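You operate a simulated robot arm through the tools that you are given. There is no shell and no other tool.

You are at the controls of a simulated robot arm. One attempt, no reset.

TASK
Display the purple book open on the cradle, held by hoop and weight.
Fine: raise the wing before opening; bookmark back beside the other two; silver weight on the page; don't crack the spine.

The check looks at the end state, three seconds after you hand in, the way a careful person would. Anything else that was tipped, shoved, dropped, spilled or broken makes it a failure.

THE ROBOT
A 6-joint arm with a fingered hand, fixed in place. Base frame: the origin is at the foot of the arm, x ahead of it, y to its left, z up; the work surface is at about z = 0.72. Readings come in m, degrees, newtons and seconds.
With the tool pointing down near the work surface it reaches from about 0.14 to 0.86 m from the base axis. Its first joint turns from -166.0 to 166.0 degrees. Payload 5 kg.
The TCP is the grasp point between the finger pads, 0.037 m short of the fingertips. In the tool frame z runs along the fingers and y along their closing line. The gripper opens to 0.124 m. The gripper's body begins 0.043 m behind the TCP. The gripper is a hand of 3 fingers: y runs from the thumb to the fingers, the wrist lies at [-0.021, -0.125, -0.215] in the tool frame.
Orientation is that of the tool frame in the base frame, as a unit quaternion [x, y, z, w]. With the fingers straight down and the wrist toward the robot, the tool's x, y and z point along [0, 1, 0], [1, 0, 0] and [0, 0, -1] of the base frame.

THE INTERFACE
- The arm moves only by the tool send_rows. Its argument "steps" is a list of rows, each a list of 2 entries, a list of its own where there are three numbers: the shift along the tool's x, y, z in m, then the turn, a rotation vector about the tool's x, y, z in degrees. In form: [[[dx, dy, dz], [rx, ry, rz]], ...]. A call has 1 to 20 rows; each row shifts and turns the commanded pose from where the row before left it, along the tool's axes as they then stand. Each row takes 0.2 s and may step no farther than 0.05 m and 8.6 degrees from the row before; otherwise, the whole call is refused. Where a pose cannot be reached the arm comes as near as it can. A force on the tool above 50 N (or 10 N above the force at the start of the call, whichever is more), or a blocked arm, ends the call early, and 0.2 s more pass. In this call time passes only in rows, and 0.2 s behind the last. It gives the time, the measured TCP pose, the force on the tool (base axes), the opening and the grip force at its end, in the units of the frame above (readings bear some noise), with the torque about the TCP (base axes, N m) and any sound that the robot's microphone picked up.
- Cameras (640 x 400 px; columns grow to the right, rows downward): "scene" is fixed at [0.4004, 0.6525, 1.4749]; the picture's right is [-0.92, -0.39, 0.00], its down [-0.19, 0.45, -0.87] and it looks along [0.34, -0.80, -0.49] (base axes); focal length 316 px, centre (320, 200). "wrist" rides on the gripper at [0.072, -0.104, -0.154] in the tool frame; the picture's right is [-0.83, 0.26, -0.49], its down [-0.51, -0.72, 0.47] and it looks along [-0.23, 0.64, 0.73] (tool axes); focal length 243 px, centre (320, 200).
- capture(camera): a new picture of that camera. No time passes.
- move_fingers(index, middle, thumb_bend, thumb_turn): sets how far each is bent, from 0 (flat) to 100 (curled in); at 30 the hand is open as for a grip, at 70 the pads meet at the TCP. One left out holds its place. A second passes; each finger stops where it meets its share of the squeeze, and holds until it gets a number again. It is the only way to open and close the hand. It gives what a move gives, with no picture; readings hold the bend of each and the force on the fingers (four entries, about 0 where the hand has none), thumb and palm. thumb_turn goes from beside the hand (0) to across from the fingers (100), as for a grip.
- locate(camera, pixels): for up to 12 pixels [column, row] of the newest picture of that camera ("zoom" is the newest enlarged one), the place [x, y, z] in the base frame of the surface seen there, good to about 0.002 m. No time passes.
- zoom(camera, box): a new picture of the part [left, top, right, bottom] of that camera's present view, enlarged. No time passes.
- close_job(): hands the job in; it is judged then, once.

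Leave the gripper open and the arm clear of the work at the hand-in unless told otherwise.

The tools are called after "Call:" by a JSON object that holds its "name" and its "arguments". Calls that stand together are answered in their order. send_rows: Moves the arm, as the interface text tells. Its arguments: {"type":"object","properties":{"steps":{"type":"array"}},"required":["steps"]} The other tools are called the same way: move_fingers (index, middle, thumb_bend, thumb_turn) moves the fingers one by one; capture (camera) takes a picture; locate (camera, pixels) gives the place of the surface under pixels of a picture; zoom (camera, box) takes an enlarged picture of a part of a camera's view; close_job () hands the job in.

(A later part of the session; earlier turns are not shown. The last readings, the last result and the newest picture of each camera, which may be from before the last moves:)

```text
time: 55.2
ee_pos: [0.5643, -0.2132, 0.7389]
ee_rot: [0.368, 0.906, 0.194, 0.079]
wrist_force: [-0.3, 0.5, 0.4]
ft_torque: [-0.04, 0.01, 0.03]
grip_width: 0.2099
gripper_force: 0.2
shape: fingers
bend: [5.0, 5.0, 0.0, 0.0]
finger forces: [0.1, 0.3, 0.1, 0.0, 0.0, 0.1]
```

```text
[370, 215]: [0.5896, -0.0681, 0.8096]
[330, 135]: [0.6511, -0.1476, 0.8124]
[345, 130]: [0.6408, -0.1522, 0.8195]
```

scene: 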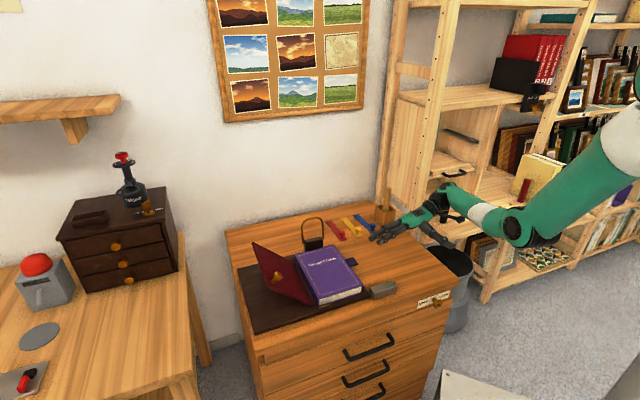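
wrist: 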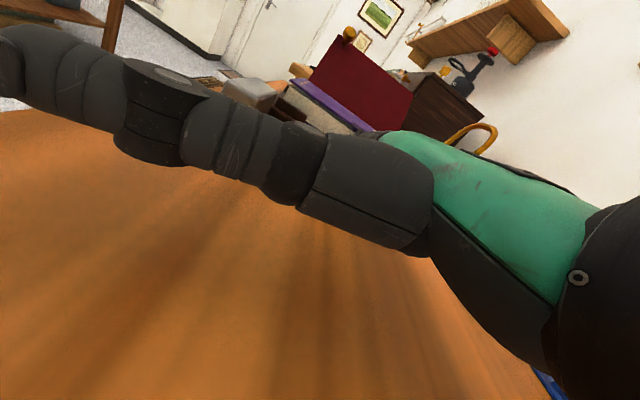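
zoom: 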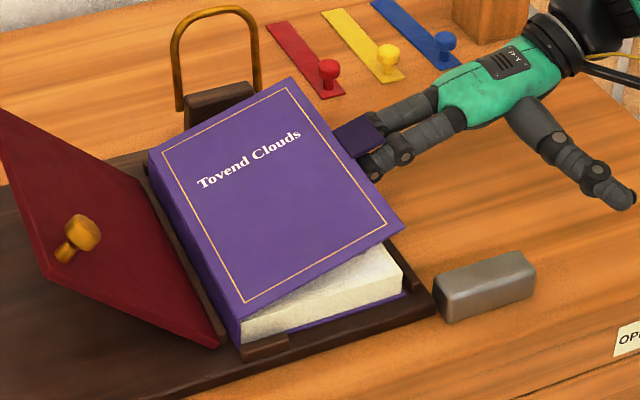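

The cover drops fairly freely, so past vertical it would slap onto the wing. A gentler way is to cage the tab, thumb under it and fingers above it, so I can lower the cover onto the wing under control. First I'll lower the cover back shut with these fingers and withdraw.

Call:
{"name": "send_rows", "arguments": {"steps": [[[0, -0.0167, -0.003], [0, 0, 0]], [[0, -0.0167, -0.003], [0, 0, 0]], [[0, -0.0041, 0.0091], [0, 0, 0]], [[0, -0.0041, 0.0091], [0, 0, 0]], [[0, -0.0041, 0.0091], [0, 0, 0]], [[0, 0, 0], [0, 0, 0]]]}}

Call:
{"name": "zoom", "arguments": {"camera": "scene", "box": [290, 230, 410, 320]}}

```text
time: 56.6
ee_pos: [0.5387, -0.2377, 0.7008]
ee_rot: [0.369, 0.906, 0.192, 0.078]
wrist_force: [-0.6, 0.1, 0.0]
ft_torque: [-0.02, 0.01, -0.02]
grip_width: 0.2098
gripper_force: 0.1
shape: fingers
bend: [5.0, 5.0, 0.0, 0.0]
finger forces: [0.1, 0.3, 0.1, 0.0, 0.1, 0.1]
```

```text
4.44 times, centred on (350, 275) of scene
```

zoom: 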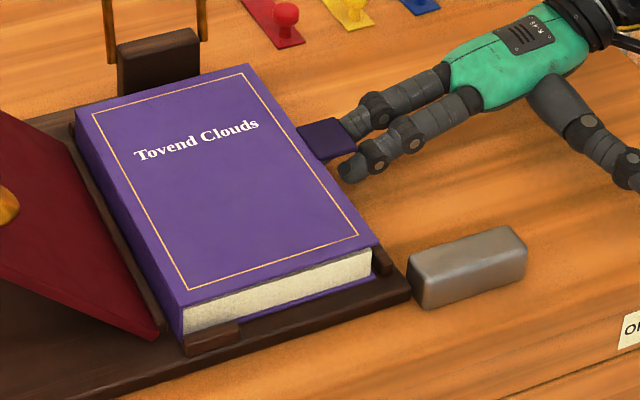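

The cover is closed again without a bump. I'll withdraw, rise, tilt another 16°, and set the thumb and fingers to the caging shape.

Call:
{"name": "send_rows", "arguments": {"steps": [[[0, -0.032, -0.0142], [0, 0, 0]], [[0, -0.032, -0.0142], [0, 0, 0]], [[0, 0.0203, -0.0445], [0, 0, 0]], [[0, 0.0203, -0.0445], [0, 0, 0]], [[0, 0.0203, -0.0445], [0, 0, 0]], [[0, 0, 0], [-8, 0, 0]], [[0, 0, 0], [-8, 0, 0]], [[0, 0, 0], [0, 0, 0]]]}}

Call:
{"name": "move_fingers", "arguments": {"index": 48, "middle": 48, "thumb_bend": 58, "thumb_turn": 100}}

Call:
{"name": "capture", "arguments": {"camera": "scene"}}

Call:
{"name": "zoom", "arguments": {"camera": "scene", "box": [340, 190, 460, 280]}}

```text
time: 58.4
ee_pos: [0.4909, -0.2875, 0.8457]
ee_rot: [0.353, 0.87, 0.318, 0.129]
wrist_force: [-0.5, 0.4, -0.1]
ft_torque: [-0.01, 0.02, 0.02]
grip_width: 0.2097
gripper_force: 0.1
shape: fingers
bend: [5.0, 5.0, 0.0, 0.0]
finger forces: [0.1, 0.0, 0.1, 0.1, 0.1, 0.1]
```

```text
time: 59.4
ee_pos: [0.4918, -0.2874, 0.847]
ee_rot: [0.354, 0.871, 0.317, 0.129]
wrist_force: [0.2, -0.5, -0.4]
ft_torque: [0.04, 0.01, -0.01]
grip_width: 0.0604
gripper_force: 0.1
shape: fingers
bend: [48.0, 48.0, 57.0, 100.0]
finger forces: [0.0, 0.0, 0.0, 0.1, 0.1, 0.0]
```

```text
taken
```

scene: 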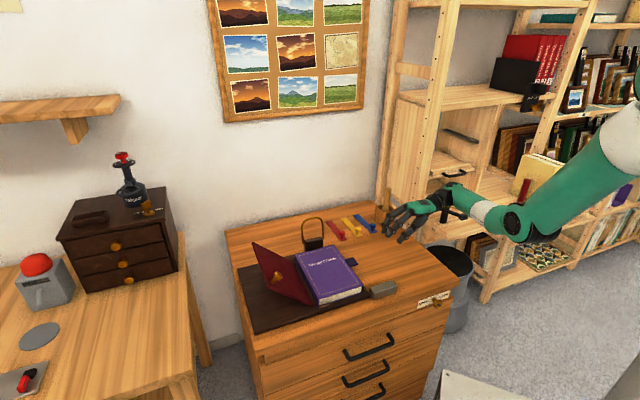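

```text
4.44 times, centred on (400, 235) of scene
```

zoom: 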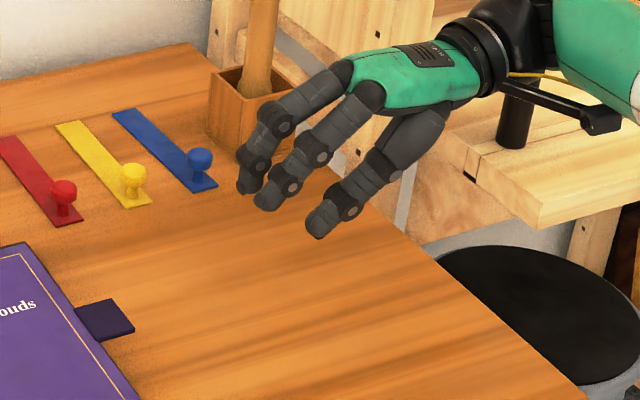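

I'll measure the thumb tip and fingertips in this zoom.

Call:
{"name": "locate", "arguments": {"camera": "zoom", "pixels": [[244, 188], [265, 203], [315, 232], [322, 215], [310, 222], [343, 205], [292, 187], [270, 190], [255, 165], [330, 222]]}}

```text
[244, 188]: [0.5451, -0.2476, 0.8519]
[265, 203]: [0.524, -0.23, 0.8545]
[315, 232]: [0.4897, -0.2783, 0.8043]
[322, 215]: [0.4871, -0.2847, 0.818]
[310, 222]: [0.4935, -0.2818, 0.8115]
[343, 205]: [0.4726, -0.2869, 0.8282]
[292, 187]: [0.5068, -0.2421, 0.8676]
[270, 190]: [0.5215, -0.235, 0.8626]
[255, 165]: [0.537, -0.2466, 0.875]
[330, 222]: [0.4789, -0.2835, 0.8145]
```

The thumb tip end is 6 mm ahead of the TCP with its nose centre 38 mm below it. The fingertips are 64 mm ahead at about TCP height. I'll approach so the fingers pass above the tab while the thumb stays outside and low.

Call:
{"name": "send_rows", "arguments": {"steps": [[[0, 0.0202, 0.0372], [0, 0, 0]], [[0, 0.0202, 0.0372], [0, 0, 0]], [[0, 0.0202, 0.0372], [0, 0, 0]], [[0, -0.009, 0.0108], [0, 0, 0]], [[0, 0, 0], [0, 0, 0]]]}}

Call:
{"name": "zoom", "arguments": {"camera": "scene", "box": [320, 225, 420, 300]}}

```text
time: 60.6
ee_pos: [0.5746, -0.2019, 0.7863]
ee_rot: [0.353, 0.871, 0.317, 0.129]
wrist_force: [-0.2, 0.7, -0.8]
ft_torque: [-0.03, 0.03, 0.01]
grip_width: 0.0603
gripper_force: 0.0
shape: fingers
bend: [48.0, 48.0, 57.0, 100.0]
finger forces: [0.0, 0.0, 0.1, 0.0, 0.0, 0.0]
```

```text
5.33 times, centred on (370, 262) of scene
```

zoom: 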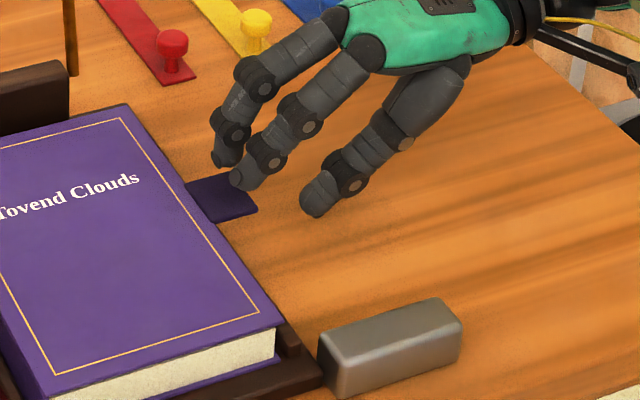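

Call:
{"name": "locate", "arguments": {"camera": "zoom", "pixels": [[310, 210], [305, 198], [320, 190], [240, 180], [220, 160], [245, 187], [225, 200], [250, 208]]}}

```text
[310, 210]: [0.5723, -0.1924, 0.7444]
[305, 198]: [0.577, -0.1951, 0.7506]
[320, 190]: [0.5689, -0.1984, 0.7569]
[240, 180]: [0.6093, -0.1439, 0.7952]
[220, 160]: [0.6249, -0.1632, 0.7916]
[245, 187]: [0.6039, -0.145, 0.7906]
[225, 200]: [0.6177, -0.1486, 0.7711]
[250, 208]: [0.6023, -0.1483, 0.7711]
```

The thumb top is at z 0.757, below the tab, and the fingertips are at about 0.79, above it. I'll advance 68 mm so the thumb goes under the tab.

Call:
{"name": "send_rows", "arguments": {"steps": [[[0, 0.0131, 0.0109], [0, 0, 0]], [[0, 0.0131, 0.0109], [0, 0, 0]], [[0, 0.0131, 0.0109], [0, 0, 0]], [[0, 0.0131, 0.0109], [0, 0, 0]], [[0, 0, 0], [0, 0, 0]]]}}

Call:
{"name": "zoom", "arguments": {"camera": "scene", "box": [300, 225, 400, 300]}}

Call:
{"name": "capture", "arguments": {"camera": "wrist"}}

```text
time: 61.8
ee_pos: [0.6226, -0.1553, 0.7907]
ee_rot: [0.354, 0.87, 0.317, 0.132]
wrist_force: [-12.8, -7.4, 9.4]
ft_torque: [-0.4, 0.63, -0.07]
grip_width: 0.0654
gripper_force: 10.7
shape: fingers
bend: [48.0, 48.0, 55.0, 99.0]
finger forces: [0.0, 0.0, 0.0, 0.1, 21.3, 0.1]
stopped in row 5: the force on the tool passed its limit at 51 N (the readings are from after the stop); the commanded pose is now the measured one
```

```text
5.33 times, centred on (350, 262) of scene
```

zoom: 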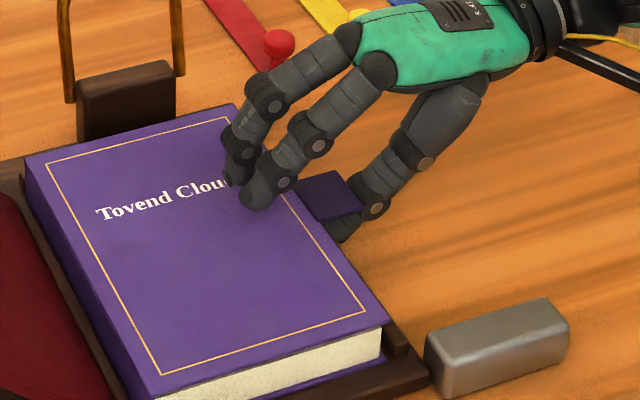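

```text
taken
```

wrist: 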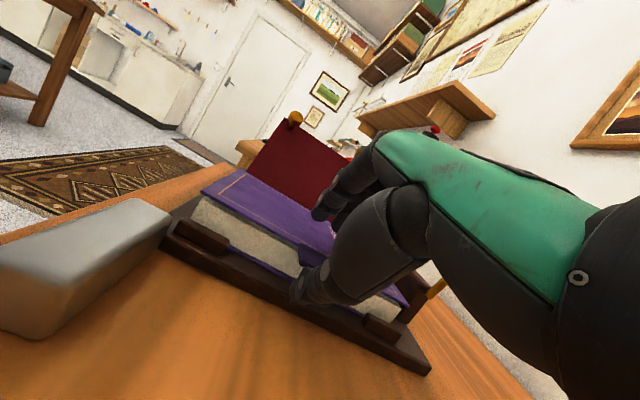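

The thumb hit something at the end of the advance (51 N peak), so I'll back off about 10 mm at once and inspect.

Call:
{"name": "send_rows", "arguments": {"steps": [[[0, -0.0077, -0.0064], [0, 0, 0]], [[0, 0, 0], [0, 0, 0]]]}}

Call:
{"name": "zoom", "arguments": {"camera": "wrist", "box": [160, 140, 440, 380]}}

Call:
{"name": "zoom", "arguments": {"camera": "scene", "box": [270, 225, 400, 320]}}

```text
time: 62.4
ee_pos: [0.615, -0.1628, 0.79]
ee_rot: [0.354, 0.87, 0.317, 0.131]
wrist_force: [-0.2, 0.9, -0.6]
ft_torque: [0.02, 0.01, 0.01]
grip_width: 0.0606
gripper_force: 0.1
shape: fingers
bend: [48.0, 48.0, 57.0, 100.0]
finger forces: [0.0, 0.0, 0.0, 0.0, 0.0, 0.1]
```

```text
1.67 times, centred on (300, 260) of wrist
```

zoom: 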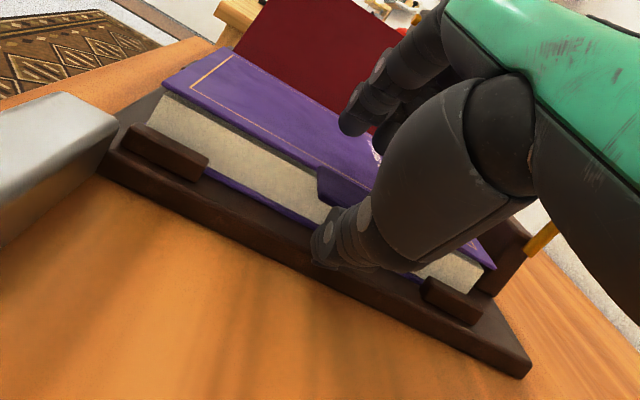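

```text
4.21 times, centred on (335, 272) of scene
```

zoom: 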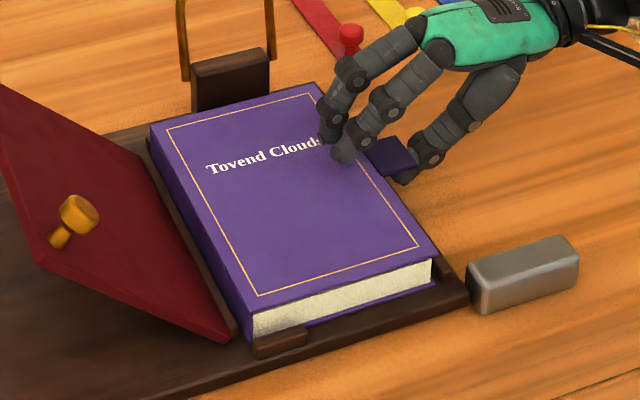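

The wrist view shows the geometry well: tab at (345,185), page block and lower board behind it, thumb tip at about (325,245). I'll measure these.

Call:
{"name": "zoom", "arguments": {"camera": "wrist", "box": [250, 200, 370, 300]}}

Call:
{"name": "locate", "arguments": {"camera": "zoom", "pixels": [[190, 130], [190, 165], [190, 185], [300, 130], [330, 100], [280, 95], [270, 215], [260, 270], [240, 255], [300, 230], [190, 90], [200, 220]]}}

```text
4.00 times, centred on (310, 250) of wrist
```

zoom: 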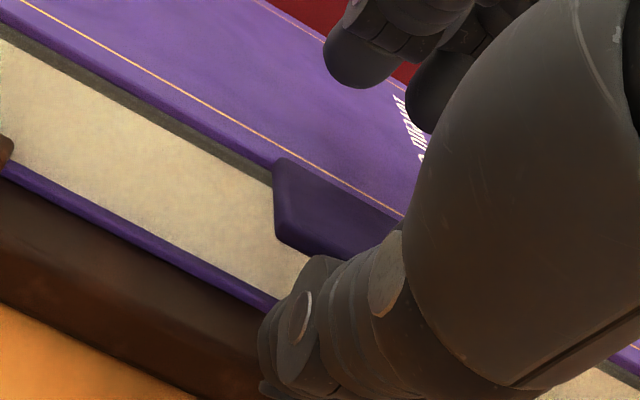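

```text
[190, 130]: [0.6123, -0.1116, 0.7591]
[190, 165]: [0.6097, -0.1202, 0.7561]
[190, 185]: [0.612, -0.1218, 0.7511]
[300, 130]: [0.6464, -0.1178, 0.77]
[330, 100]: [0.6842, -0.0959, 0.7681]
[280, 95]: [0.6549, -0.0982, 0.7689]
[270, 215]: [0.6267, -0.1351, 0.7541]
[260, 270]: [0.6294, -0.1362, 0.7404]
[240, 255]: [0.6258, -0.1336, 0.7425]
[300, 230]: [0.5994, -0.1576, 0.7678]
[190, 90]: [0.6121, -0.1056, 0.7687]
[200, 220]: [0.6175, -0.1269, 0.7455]
```

The page block's edge is at u = 0.339, and that's what the thumb tip met. It's now about 13 mm under the tab, clear of the pages, with the fingers above, so the tab is caged. I'll nudge 3 mm in and lift to about 20°.

Call:
{"name": "send_rows", "arguments": {"steps": [[[0, 0.0042, -0.0004], [0, 0, 0]], [[0, 0.0097, -0.0108], [0, 0, 0]], [[0, 0.0097, -0.0108], [0, 0, 0]], [[0, 0.012, -0.0077], [0, 0, 0]], [[0, 0.012, -0.0077], [0, 0, 0]], [[0, 0, 0], [0, 0, 0]]]}}

Call:
{"name": "zoom", "arguments": {"camera": "scene", "box": [270, 215, 400, 320]}}

Call:
{"name": "capture", "arguments": {"camera": "wrist"}}

```text
time: 63.8
ee_pos: [0.6236, -0.1542, 0.8481]
ee_rot: [0.355, 0.87, 0.316, 0.132]
wrist_force: [0.7, -0.3, -0.7]
ft_torque: [0.0, 0.03, -0.02]
grip_width: 0.0606
gripper_force: 0.4
shape: fingers
bend: [48.0, 48.0, 57.0, 100.0]
finger forces: [0.0, 0.0, 0.0, 0.0, 0.3, 0.1]
```

```text
3.81 times, centred on (335, 268) of scene
```

zoom: 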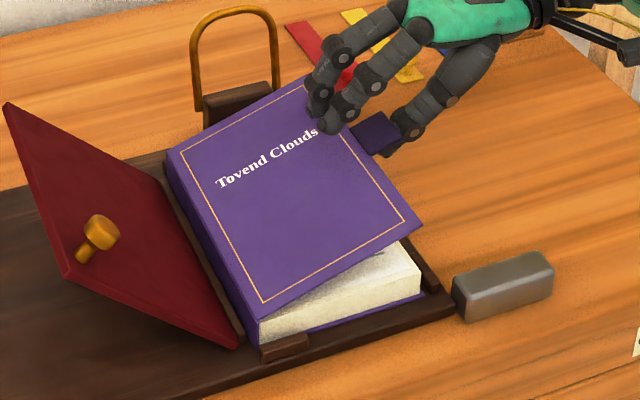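

```text
taken
```

wrist: 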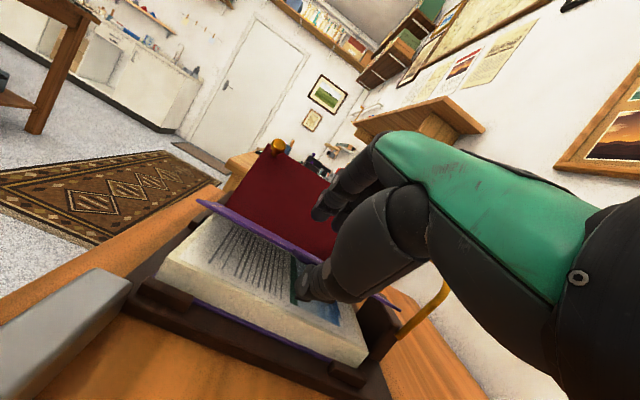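

The cover is at about 20°, resting on the thumb, with the fingers hovering outside it. I'll continue to about 50°.

Call:
{"name": "send_rows", "arguments": {"steps": [[[0, 0.0131, -0.005], [0, 0, 0]], [[0, 0.0131, -0.005], [0, 0, 0]], [[0, 0.0134, -0.0029], [0, 0, 0]], [[0, 0.0134, -0.0029], [0, 0, 0]], [[0, 0.0134, -0.0007], [0, 0, 0]], [[0, 0.0134, -0.0007], [0, 0, 0]], [[0, 0, 0], [0, 0, 0]]]}}

Call:
{"name": "zoom", "arguments": {"camera": "scene", "box": [260, 200, 400, 320]}}

Call:
{"name": "zoom", "arguments": {"camera": "wrist", "box": [160, 140, 440, 380]}}

```text
time: 65.4
ee_pos: [0.6574, -0.1174, 0.9154]
ee_rot: [0.354, 0.87, 0.318, 0.131]
wrist_force: [-0.1, 0.3, -0.5]
ft_torque: [0.03, 0.01, 0.03]
grip_width: 0.0606
gripper_force: 0.3
shape: fingers
bend: [48.0, 48.0, 57.0, 100.0]
finger forces: [0.0, 0.0, 0.0, 0.0, 0.2, 0.0]
```

```text
3.33 times, centred on (330, 260) of scene
```

zoom: 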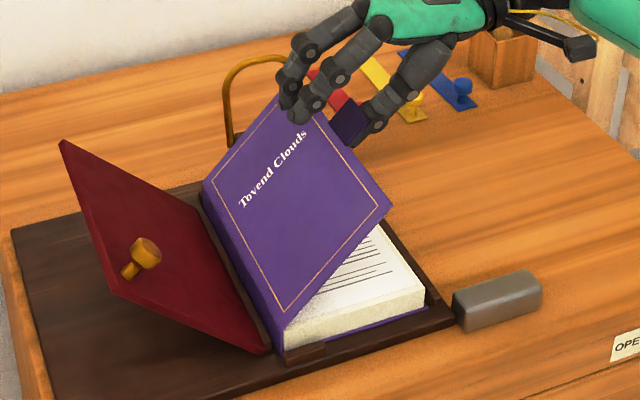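

```text
1.67 times, centred on (300, 260) of wrist
```

zoom: 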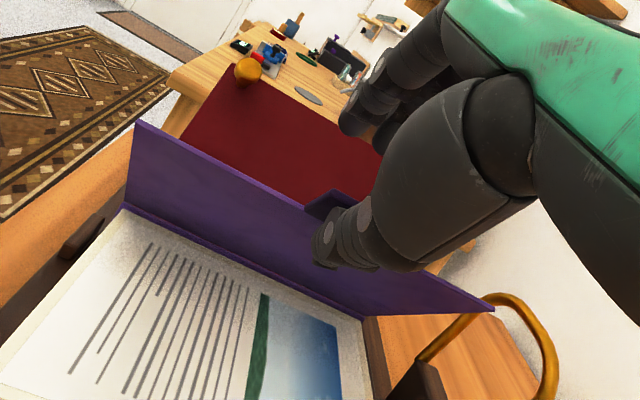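

Call:
{"name": "locate", "arguments": {"camera": "zoom", "pixels": [[140, 128], [485, 308], [128, 205], [250, 215], [330, 205], [325, 235], [350, 110], [385, 130]]}}

Call:
{"name": "zoom", "arguments": {"camera": "scene", "box": [300, 200, 380, 260]}}

```text
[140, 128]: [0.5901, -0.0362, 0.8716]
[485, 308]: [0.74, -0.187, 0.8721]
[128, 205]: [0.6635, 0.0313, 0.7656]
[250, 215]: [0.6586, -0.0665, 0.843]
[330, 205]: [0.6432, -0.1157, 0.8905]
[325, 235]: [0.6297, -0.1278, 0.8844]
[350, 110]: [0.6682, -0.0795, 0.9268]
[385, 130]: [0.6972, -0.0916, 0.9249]
```

```text
6.67 times, centred on (340, 230) of scene
```

zoom: 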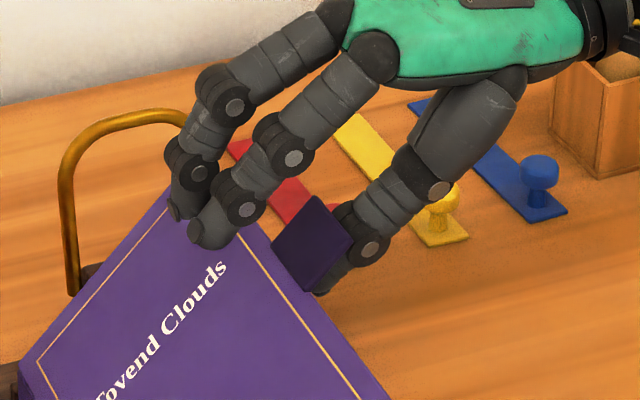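

The cover is at 45° with the tab lying between thumb and fingers, and the hand is nearly square to it. I'll close gently to pinch the tab.

Call:
{"name": "move_fingers", "arguments": {"index": 60, "middle": 60, "thumb_bend": 66}}

Call:
{"name": "zoom", "arguments": {"camera": "scene", "box": [290, 190, 390, 265]}}

Call:
{"name": "zoom", "arguments": {"camera": "wrist", "box": [200, 140, 440, 330]}}

```text
time: 66.4
ee_pos: [0.6582, -0.1165, 0.9144]
ee_rot: [0.354, 0.87, 0.317, 0.131]
wrist_force: [-0.7, -0.4, -1.2]
ft_torque: [0.01, 0.0, 0.0]
grip_width: 0.0287
gripper_force: 0.0
shape: fingers
bend: [60.0, 60.0, 66.0, 100.0]
finger forces: [0.0, 0.0, 0.0, 0.0, 0.2, 0.0]
```

```text
5.33 times, centred on (340, 228) of scene
```

zoom: 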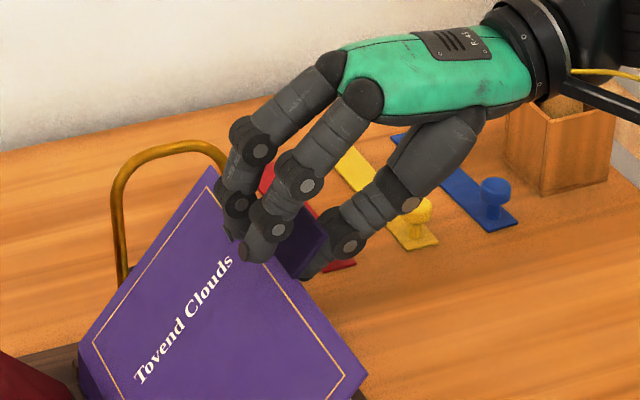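

```text
2.11 times, centred on (320, 235) of wrist
```

zoom: 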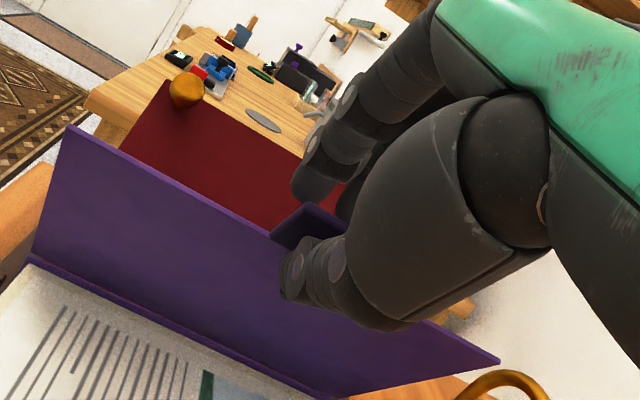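

Gap is down to 0.029 m with the tab inside. I'll close the fingers further until they hold it.

Call:
{"name": "move_fingers", "arguments": {"index": 70, "middle": 70, "thumb_bend": 68}}

Call:
{"name": "zoom", "arguments": {"camera": "scene", "box": [290, 190, 390, 265]}}

Call:
{"name": "zoom", "arguments": {"camera": "wrist", "box": [200, 140, 440, 330]}}

```text
time: 67.4
ee_pos: [0.6581, -0.1173, 0.9142]
ee_rot: [0.354, 0.87, 0.318, 0.131]
wrist_force: [-0.8, -0.4, -0.8]
ft_torque: [-0.01, -0.01, -0.04]
grip_width: 0.0112
gripper_force: 0.1
shape: fingers
bend: [70.0, 70.0, 68.0, 100.0]
finger forces: [0.2, 0.0, 0.0, 0.0, 0.4, 0.0]
```

```text
5.33 times, centred on (340, 228) of scene
```

zoom: 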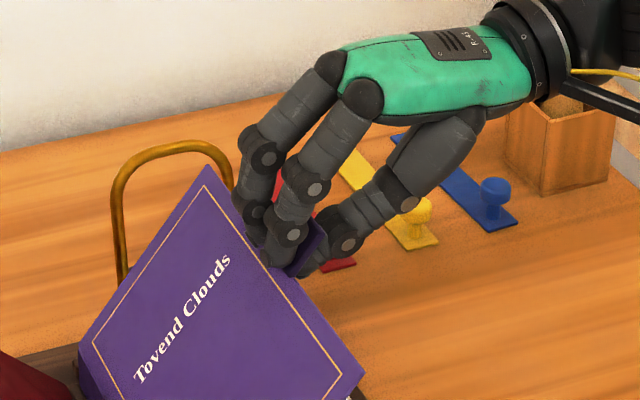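

```text
2.11 times, centred on (320, 235) of wrist
```

zoom: 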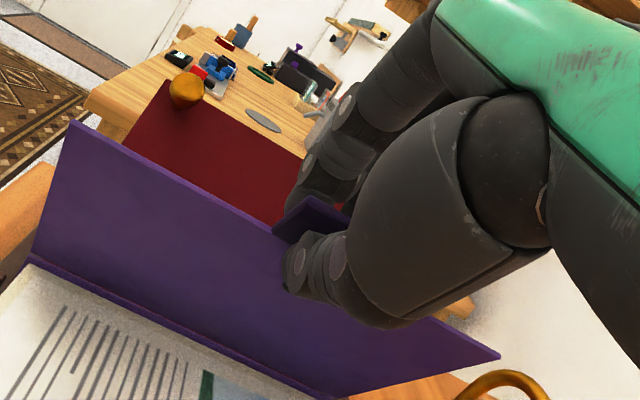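

The tab is loosely captured between thumb and fingers (width 0.011 m). Now I'll rotate hand and cover together about the spine, with the spine axis 0.184 m ahead of the TCP along tool z, 20° first.

Call:
{"name": "send_rows", "arguments": {"steps": [[[0, 0.016, 0.0013], [5, 0, 0]], [[0, 0.016, 0.0013], [5, 0, 0]], [[0, 0.016, 0.0013], [5, 0, 0]], [[0, 0.016, 0.0013], [5, 0, 0]], [[0, 0, 0], [0, 0, 0]]]}}

Call:
{"name": "zoom", "arguments": {"camera": "scene", "box": [260, 170, 400, 290]}}

Call:
{"name": "capture", "arguments": {"camera": "wrist"}}

```text
time: 68.6
ee_pos: [0.6979, -0.0763, 0.9438]
ee_rot: [0.371, 0.912, 0.161, 0.067]
wrist_force: [-0.2, 0.5, 0.2]
ft_torque: [0.01, -0.01, -0.01]
grip_width: 0.011
gripper_force: 0.1
shape: fingers
bend: [70.0, 70.0, 68.0, 100.0]
finger forces: [0.2, 0.2, 0.1, 0.0, 0.4, 0.1]
```

```text
3.33 times, centred on (330, 230) of scene
```

zoom: 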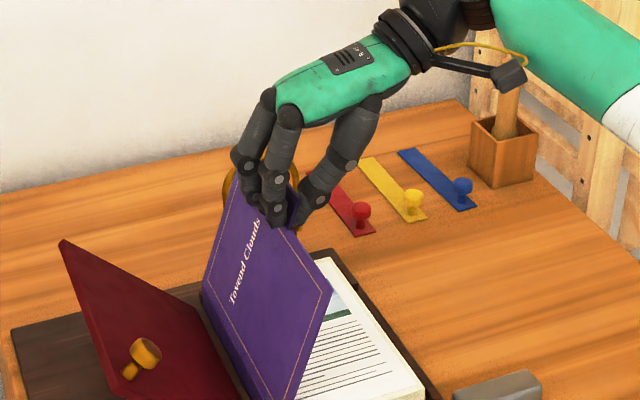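

```text
taken
```

wrist: 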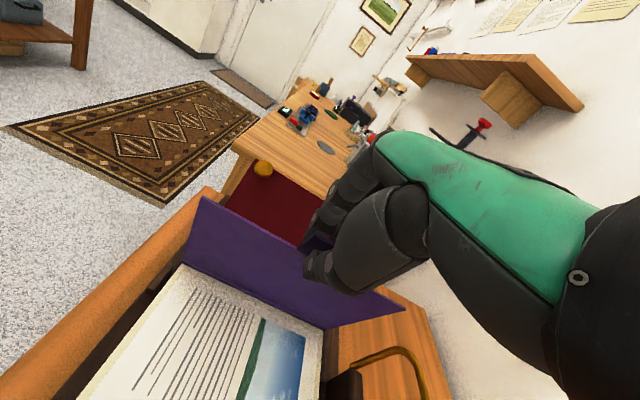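

It's tracking perfectly at about 72°. I'll go on another 20°.

Call:
{"name": "send_rows", "arguments": {"steps": [[[0, 0.016, 0.0013], [5, 0, 0]], [[0, 0.016, 0.0013], [5, 0, 0]], [[0, 0.016, 0.0013], [5, 0, 0]], [[0, 0.016, 0.0013], [5, 0, 0]], [[0, 0, 0], [0, 0, 0]]]}}

Call:
{"name": "zoom", "arguments": {"camera": "scene", "box": [240, 160, 400, 300]}}

```text
time: 69.8
ee_pos: [0.7434, -0.0322, 0.9521]
ee_rot: [0.378, 0.926, 0.001, 0.002]
wrist_force: [-1.1, 0.0, -0.4]
ft_torque: [0.01, 0.0, 0.03]
grip_width: 0.011
gripper_force: 0.8
shape: fingers
bend: [70.0, 70.0, 68.0, 100.0]
finger forces: [0.3, 0.2, 0.0, 0.0, 0.4, 0.0]
```

```text
2.86 times, centred on (320, 230) of scene
```

zoom: 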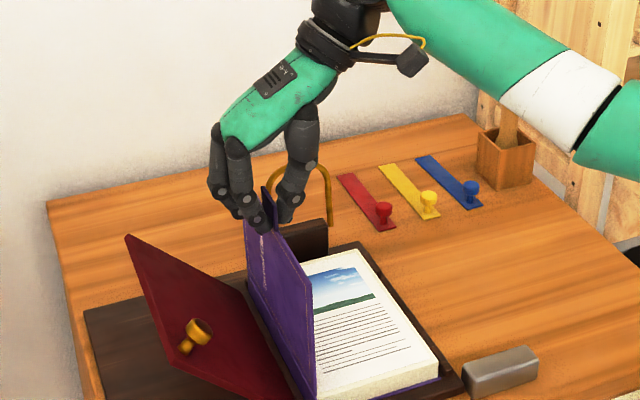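

The cover is vertical and the hand straight down. Now the controlled lowering toward the wing, 15° first.

Call:
{"name": "send_rows", "arguments": {"steps": [[[0, 0.016, 0.0013], [5, 0, 0]], [[0, 0.016, 0.0013], [5, 0, 0]], [[0, 0.016, 0.0013], [5, 0, 0]], [[0, 0, 0], [0, 0, 0]]]}}

Call:
{"name": "zoom", "arguments": {"camera": "scene", "box": [240, 160, 400, 300]}}

```text
time: 70.8
ee_pos: [0.7725, 0.0032, 0.9426]
ee_rot: [0.374, 0.918, -0.121, -0.047]
wrist_force: [-0.8, -0.5, 0.6]
ft_torque: [-0.01, -0.02, 0.01]
grip_width: 0.0113
gripper_force: 0.3
shape: fingers
bend: [70.0, 70.0, 68.0, 100.0]
finger forces: [0.2, 0.2, 0.1, 0.0, 0.3, 0.0]
```

```text
2.86 times, centred on (320, 230) of scene
```

zoom: 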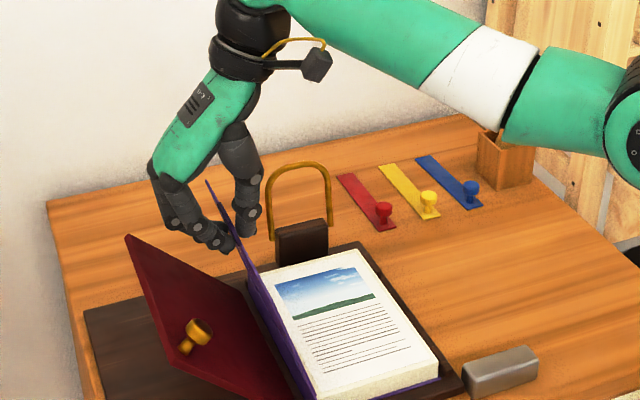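

At 107°, still captured and forces near zero. I'll lower another 10° in smaller steps.

Call:
{"name": "send_rows", "arguments": {"steps": [[[0, 0.0129, 0.001], [4, 0, 0]], [[0, 0.0129, 0.001], [4, 0, 0]], [[0, 0.0129, 0.001], [4, 0, 0]], [[0, 0, 0], [0, 0, 0]]]}}

Call:
{"name": "zoom", "arguments": {"camera": "scene", "box": [240, 160, 360, 300]}}

Call:
{"name": "capture", "arguments": {"camera": "wrist"}}

```text
time: 71.8
ee_pos: [0.7985, 0.0284, 0.9293]
ee_rot: [0.367, 0.901, -0.216, -0.085]
wrist_force: [1.6, -0.1, 0.0]
ft_torque: [-0.04, -0.01, 0.02]
grip_width: 0.0109
gripper_force: 0.6
shape: fingers
bend: [70.0, 70.0, 68.0, 100.0]
finger forces: [0.3, 0.2, 0.1, 0.1, 0.5, 0.0]
```

```text
2.86 times, centred on (300, 230) of scene
```

zoom: 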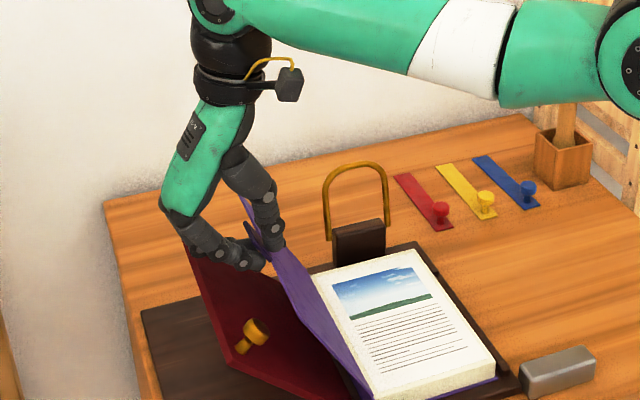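

```text
taken
```

wrist: 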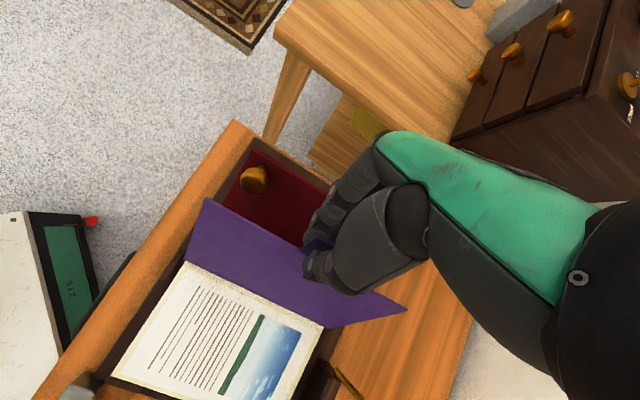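

At 119°. Wing and fingers are getting close, so I'll zoom in to check the clearance before continuing.

Call:
{"name": "zoom", "arguments": {"camera": "scene", "box": [270, 220, 350, 290]}}

Call:
{"name": "zoom", "arguments": {"camera": "wrist", "box": [220, 140, 420, 330]}}

```text
5.71 times, centred on (310, 255) of scene
```

zoom: 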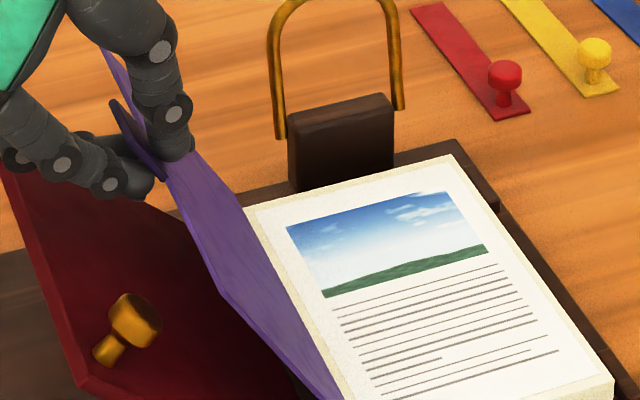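

```text
2.11 times, centred on (320, 235) of wrist
```

zoom: 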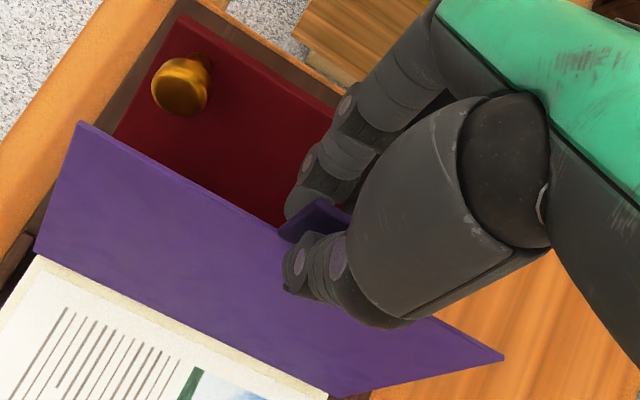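

There's about 4 cm of clearance between fingers and wing. To stay within reach I'll lower 8° more by translating without rotating, since the loose cage lets the tab pivot.

Call:
{"name": "send_rows", "arguments": {"steps": [[[0, 0.0064, 0.0005], [0, 0, 0]], [[0, 0.0064, 0.0005], [0, 0, 0]], [[0, 0.0064, 0.001], [0, 0, 0]], [[0, 0.0064, 0.001], [0, 0, 0]], [[0, 0, 0], [0, 0, 0]]]}}

Call:
{"name": "zoom", "arguments": {"camera": "scene", "box": [250, 200, 350, 290]}}

Call:
{"name": "zoom", "arguments": {"camera": "wrist", "box": [220, 140, 420, 330]}}

```text
time: 73.0
ee_pos: [0.8155, 0.045, 0.915]
ee_rot: [0.368, 0.9, -0.217, -0.085]
wrist_force: [0.5, -0.3, 0.7]
ft_torque: [-0.05, 0.0, -0.01]
grip_width: 0.0112
gripper_force: 1.0
shape: fingers
bend: [70.0, 70.0, 68.0, 100.0]
finger forces: [0.4, 0.4, 0.0, 0.0, 0.6, 0.0]
```

```text
4.44 times, centred on (300, 245) of scene
```

zoom: 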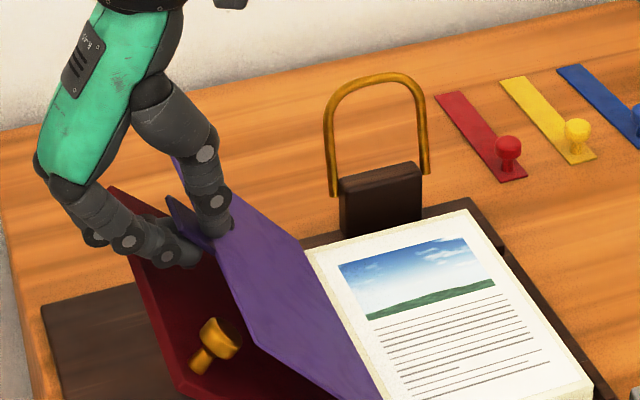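

```text
2.11 times, centred on (320, 235) of wrist
```

zoom: 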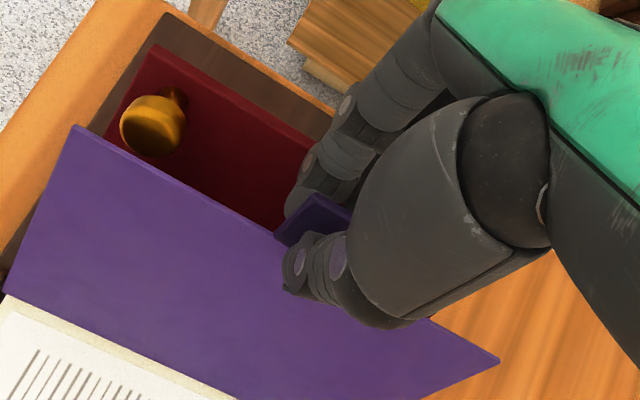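

At about 128° and still gentle. I'll do another 4° in small steps.

Call:
{"name": "send_rows", "arguments": {"steps": [[[0, 0.0043, 0.0008], [0, 0, 0]], [[0, 0.0043, 0.0008], [0, 0, 0]], [[0, 0.0043, 0.0008], [0, 0, 0]], [[0, 0, 0], [0, 0, 0]]]}}

Call:
{"name": "zoom", "arguments": {"camera": "scene", "box": [250, 220, 340, 300]}}

Call:
{"name": "zoom", "arguments": {"camera": "wrist", "box": [220, 140, 420, 330]}}

```text
time: 74.0
ee_pos: [0.819, 0.0504, 0.9084]
ee_rot: [0.366, 0.901, -0.216, -0.085]
wrist_force: [1.2, 1.1, 1.3]
ft_torque: [-0.02, 0.0, 0.03]
grip_width: 0.0111
gripper_force: 0.9
shape: fingers
bend: [70.0, 70.0, 68.0, 100.0]
finger forces: [0.5, 0.5, 0.0, 0.0, 0.8, 0.0]
out of reach, approached as far as the arm can: row 3
```

```text
5.00 times, centred on (295, 260) of scene
```

zoom: 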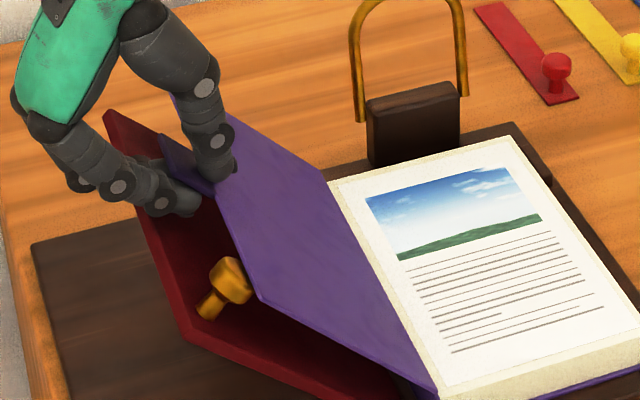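

```text
2.11 times, centred on (320, 235) of wrist
```

zoom: 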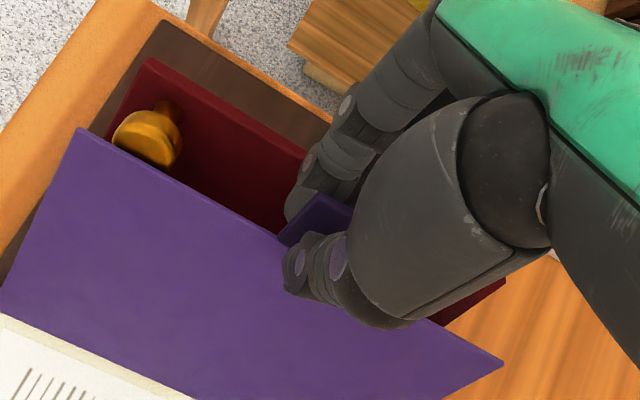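

The arm is at its reach limit with this hand angle, at θ ≈ 130°. The cover now rests on the outer fingers, so I can relax the thumb for slack, tilt the hand back to regain reach, and keep lowering.

Call:
{"name": "move_fingers", "arguments": {"thumb_bend": 59}}

Call:
{"name": "send_rows", "arguments": {"steps": [[[0, -0.0024, 0.0003], [-4, 0, 0]], [[0, -0.0024, 0.0003], [-4, 0, 0]], [[0, -0.0024, 0.0003], [-4, 0, 0]], [[0, 0, 0], [0, 0, 0]]]}}

Call:
{"name": "zoom", "arguments": {"camera": "scene", "box": [250, 220, 340, 300]}}

Call:
{"name": "zoom", "arguments": {"camera": "wrist", "box": [220, 140, 420, 330]}}

```text
time: 75.0
ee_pos: [0.8193, 0.0495, 0.9092]
ee_rot: [0.367, 0.901, -0.217, -0.086]
wrist_force: [-0.1, -0.4, 0.3]
ft_torque: [0.0, 0.01, 0.0]
grip_width: 0.0233
gripper_force: 0.1
shape: fingers
bend: [70.0, 70.0, 59.0, 100.0]
finger forces: [0.2, 0.1, 0.1, 0.0, 0.0, 0.0]
```

```text
time: 76.0
ee_pos: [0.8135, 0.0448, 0.9105]
ee_rot: [0.374, 0.919, -0.12, -0.046]
wrist_force: [0.5, 0.2, -0.3]
ft_torque: [-0.03, -0.02, 0.0]
grip_width: 0.0232
gripper_force: 0.1
shape: fingers
bend: [70.0, 70.0, 59.0, 100.0]
finger forces: [0.1, 0.0, 0.1, 0.0, 0.1, 0.0]
```

```text
5.00 times, centred on (295, 260) of scene
```

zoom: 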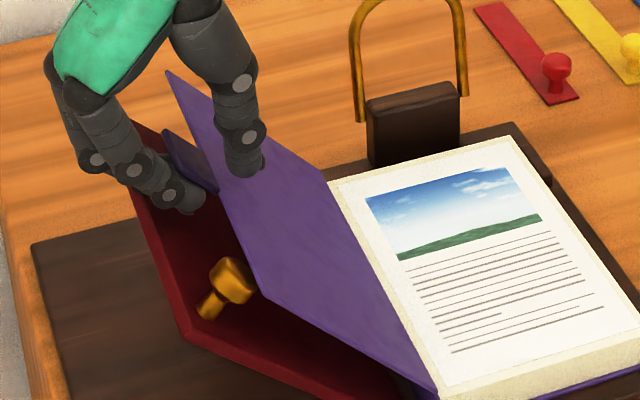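

```text
2.11 times, centred on (320, 235) of wrist
```

zoom: 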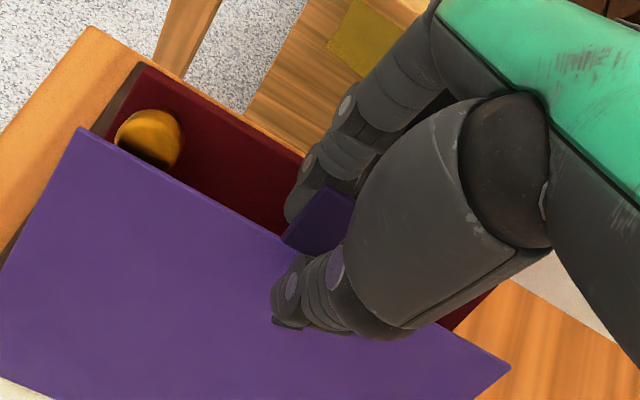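

Stable. I'll measure the cover's present angle and its gap to the wing and knob.

Call:
{"name": "locate", "arguments": {"camera": "zoom", "pixels": [[85, 135], [500, 365], [250, 225], [148, 130], [150, 112], [180, 190], [250, 190], [320, 215], [295, 205], [120, 300]]}}

```text
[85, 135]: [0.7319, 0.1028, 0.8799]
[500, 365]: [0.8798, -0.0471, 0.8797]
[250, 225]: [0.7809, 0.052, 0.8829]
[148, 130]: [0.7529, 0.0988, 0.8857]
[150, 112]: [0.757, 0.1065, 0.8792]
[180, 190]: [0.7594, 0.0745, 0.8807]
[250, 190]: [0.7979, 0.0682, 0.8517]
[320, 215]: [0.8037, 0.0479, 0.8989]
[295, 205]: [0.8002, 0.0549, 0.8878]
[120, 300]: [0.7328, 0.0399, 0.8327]
```

The cover's fore edge reads (u 0.584, z 0.880), about 131°, and it appears to have come to rest against the wing's knob. Finger forces have dropped to about 0. I'll confirm by moving the fingers 8 mm away from the cover's outer face to see whether it follows.

Call:
{"name": "send_rows", "arguments": {"steps": [[[0, 0.0036, 0.0018], [0, 0, 0]], [[0, 0.0036, 0.0018], [0, 0, 0]], [[0, 0, 0], [0, 0, 0]]]}}

Call:
{"name": "zoom", "arguments": {"camera": "wrist", "box": [220, 140, 420, 330]}}

Call:
{"name": "locate", "arguments": {"camera": "zoom", "pixels": [[85, 140], [500, 365], [250, 232], [120, 300]]}}

Call:
{"name": "zoom", "arguments": {"camera": "scene", "box": [250, 220, 340, 300]}}

```text
time: 76.8
ee_pos: [0.8169, 0.0507, 0.9052]
ee_rot: [0.374, 0.918, -0.12, -0.047]
wrist_force: [0.7, -0.2, -0.1]
ft_torque: [0.01, -0.02, 0.0]
grip_width: 0.0232
gripper_force: 0.0
shape: fingers
bend: [70.0, 70.0, 59.0, 100.0]
finger forces: [0.0, 0.1, 0.0, 0.0, 0.0, 0.1]
```

```text
2.11 times, centred on (320, 235) of wrist
```

zoom: 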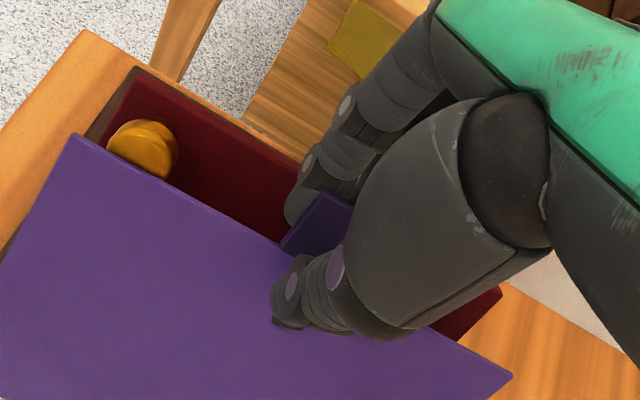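

```text
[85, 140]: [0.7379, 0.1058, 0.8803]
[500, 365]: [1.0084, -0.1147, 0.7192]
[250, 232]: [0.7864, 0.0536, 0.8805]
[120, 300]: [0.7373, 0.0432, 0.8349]
```

```text
5.00 times, centred on (295, 260) of scene
```

zoom: 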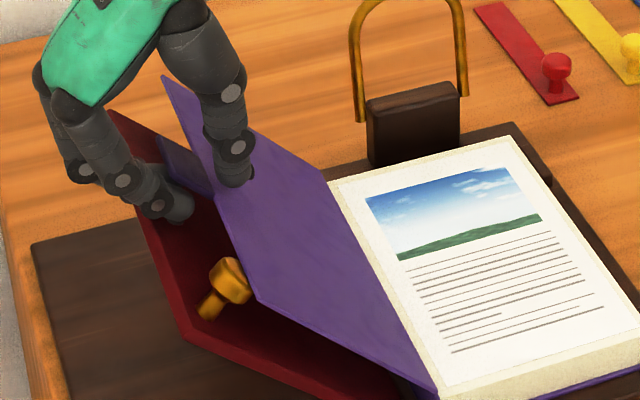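

Call:
{"name": "zoom", "arguments": {"camera": "wrist", "box": [235, 180, 325, 250]}}

Call:
{"name": "locate", "arguments": {"camera": "zoom", "pixels": [[130, 125], [130, 100], [170, 130], [100, 130], [85, 155], [110, 165], [180, 205], [130, 45], [200, 60], [60, 150], [300, 240], [350, 120]]}}

```text
5.71 times, centred on (280, 215) of wrist
```

zoom: 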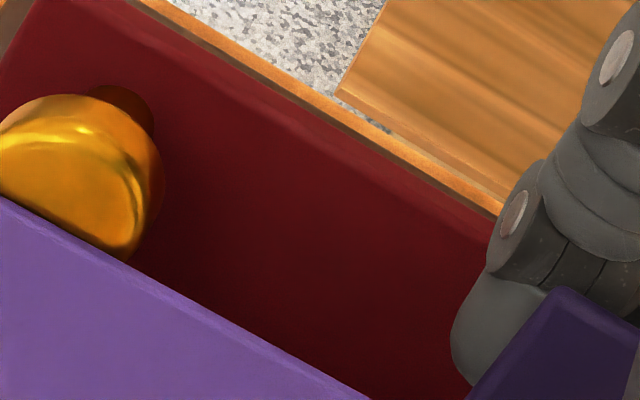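

```text
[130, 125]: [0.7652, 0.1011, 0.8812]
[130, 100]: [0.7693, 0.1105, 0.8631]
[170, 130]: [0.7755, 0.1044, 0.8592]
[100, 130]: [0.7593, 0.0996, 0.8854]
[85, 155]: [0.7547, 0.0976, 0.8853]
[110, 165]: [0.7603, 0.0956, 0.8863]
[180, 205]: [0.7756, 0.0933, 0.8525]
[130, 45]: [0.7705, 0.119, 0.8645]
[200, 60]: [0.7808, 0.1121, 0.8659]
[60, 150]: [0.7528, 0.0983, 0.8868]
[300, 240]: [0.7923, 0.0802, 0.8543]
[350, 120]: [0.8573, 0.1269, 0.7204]
```

The knob's head is centred near (u 0.602, z 0.884) and the cover edge is just passing it. I'll lower the fingers another 8 mm and see whether the cover keeps following.

Call:
{"name": "send_rows", "arguments": {"steps": [[[0, 0.0036, 0.0018], [0, 0, 0]], [[0, 0.0036, 0.0018], [0, 0, 0]], [[0, 0, 0], [0, 0, 0]]]}}

Call:
{"name": "zoom", "arguments": {"camera": "wrist", "box": [220, 140, 420, 330]}}

Call:
{"name": "locate", "arguments": {"camera": "zoom", "pixels": [[85, 145], [80, 150], [250, 237], [120, 300], [130, 150]]}}

Call:
{"name": "zoom", "arguments": {"camera": "scene", "box": [250, 220, 340, 300]}}

```text
time: 77.6
ee_pos: [0.8226, 0.0532, 0.8997]
ee_rot: [0.374, 0.918, -0.121, -0.047]
wrist_force: [-0.4, -1.9, 0.3]
ft_torque: [-0.02, 0.01, -0.01]
grip_width: 0.024
gripper_force: 0.2
shape: fingers
bend: [70.0, 70.0, 59.0, 100.0]
finger forces: [0.0, 0.2, 0.0, 0.0, 0.9, 0.0]
```

```text
2.11 times, centred on (320, 235) of wrist
```

zoom: 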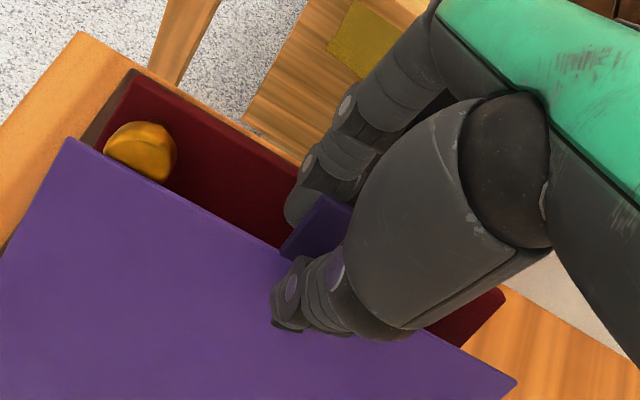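

```text
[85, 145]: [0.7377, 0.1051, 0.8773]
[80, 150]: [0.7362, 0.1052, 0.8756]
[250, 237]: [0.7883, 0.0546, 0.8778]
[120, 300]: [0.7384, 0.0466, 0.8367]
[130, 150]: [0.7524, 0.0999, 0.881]
```

```text
5.00 times, centred on (295, 260) of scene
```

zoom: 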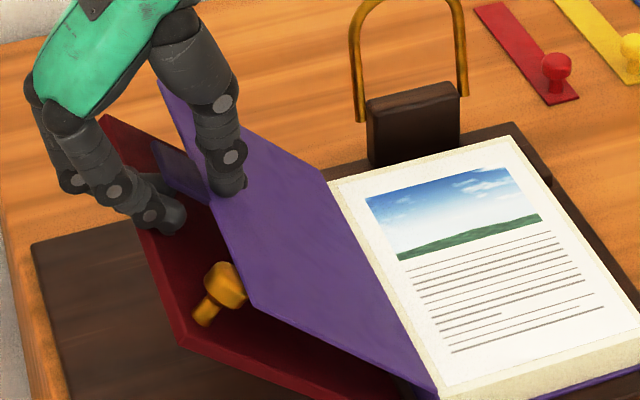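

The cover stopped following and the thumb is now lightly touching it (0.9 N), so the cover has settled at about 133°. I'll open the thumb away from the inner face and confirm it stays.

Call:
{"name": "move_fingers", "arguments": {"thumb_bend": 48}}

Call:
{"name": "zoom", "arguments": {"camera": "wrist", "box": [220, 140, 420, 330]}}

Call:
{"name": "locate", "arguments": {"camera": "zoom", "pixels": [[85, 145], [80, 150], [250, 237], [120, 300]]}}

Call:
{"name": "zoom", "arguments": {"camera": "scene", "box": [250, 200, 340, 280]}}

```text
time: 78.6
ee_pos: [0.8222, 0.0528, 0.8997]
ee_rot: [0.375, 0.918, -0.12, -0.047]
wrist_force: [0.1, -1.2, -0.1]
ft_torque: [-0.01, -0.01, 0.03]
grip_width: 0.0397
gripper_force: 0.6
shape: fingers
bend: [70.0, 70.0, 48.0, 100.0]
finger forces: [0.0, 1.2, 0.1, 0.1, 0.1, 0.0]
```

```text
2.11 times, centred on (320, 235) of wrist
```

zoom: 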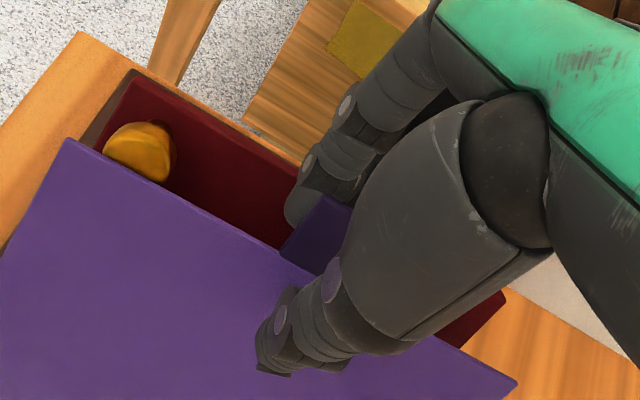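

```text
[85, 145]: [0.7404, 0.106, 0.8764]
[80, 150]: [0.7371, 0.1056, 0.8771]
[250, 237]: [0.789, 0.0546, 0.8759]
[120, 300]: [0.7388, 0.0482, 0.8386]
```

```text
5.00 times, centred on (295, 240) of scene
```

zoom: 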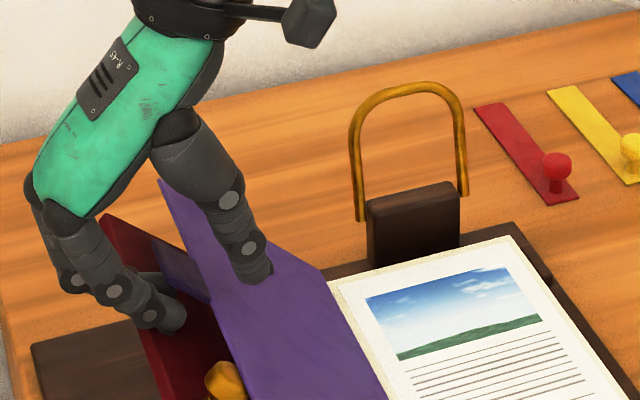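

The middle finger reads 1.2 N, lightly touching the wing, so the fingers sit between wing and cover. I'll slide them out parallel to both surfaces, along the wing direction.

Call:
{"name": "send_rows", "arguments": {"steps": [[[0, 0.0047, -0.0088], [0, 0, 0]], [[0, 0.0047, -0.0088], [0, 0, 0]], [[0, 0.0047, -0.0088], [0, 0, 0]], [[0, 0.0047, -0.0088], [0, 0, 0]], [[0, 0, 0], [0, 0, 0]]]}}

Call:
{"name": "zoom", "arguments": {"camera": "wrist", "box": [220, 140, 420, 330]}}

Call:
{"name": "zoom", "arguments": {"camera": "scene", "box": [240, 200, 340, 290]}}

```text
time: 79.8
ee_pos: [0.8412, 0.0731, 0.9289]
ee_rot: [0.374, 0.918, -0.12, -0.048]
wrist_force: [0.3, -0.1, -0.4]
ft_torque: [0.0, -0.02, -0.02]
grip_width: 0.04
gripper_force: 0.1
shape: fingers
bend: [70.0, 70.0, 48.0, 100.0]
finger forces: [0.0, 0.0, 0.1, 0.0, 0.0, 0.0]
```

```text
2.11 times, centred on (320, 235) of wrist
```

zoom: 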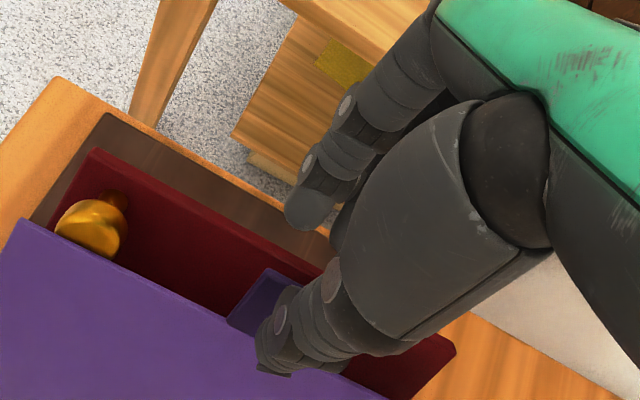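

```text
4.44 times, centred on (290, 245) of scene
```

zoom: 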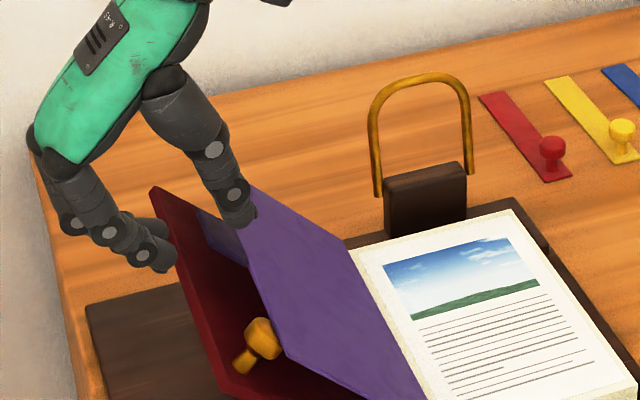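

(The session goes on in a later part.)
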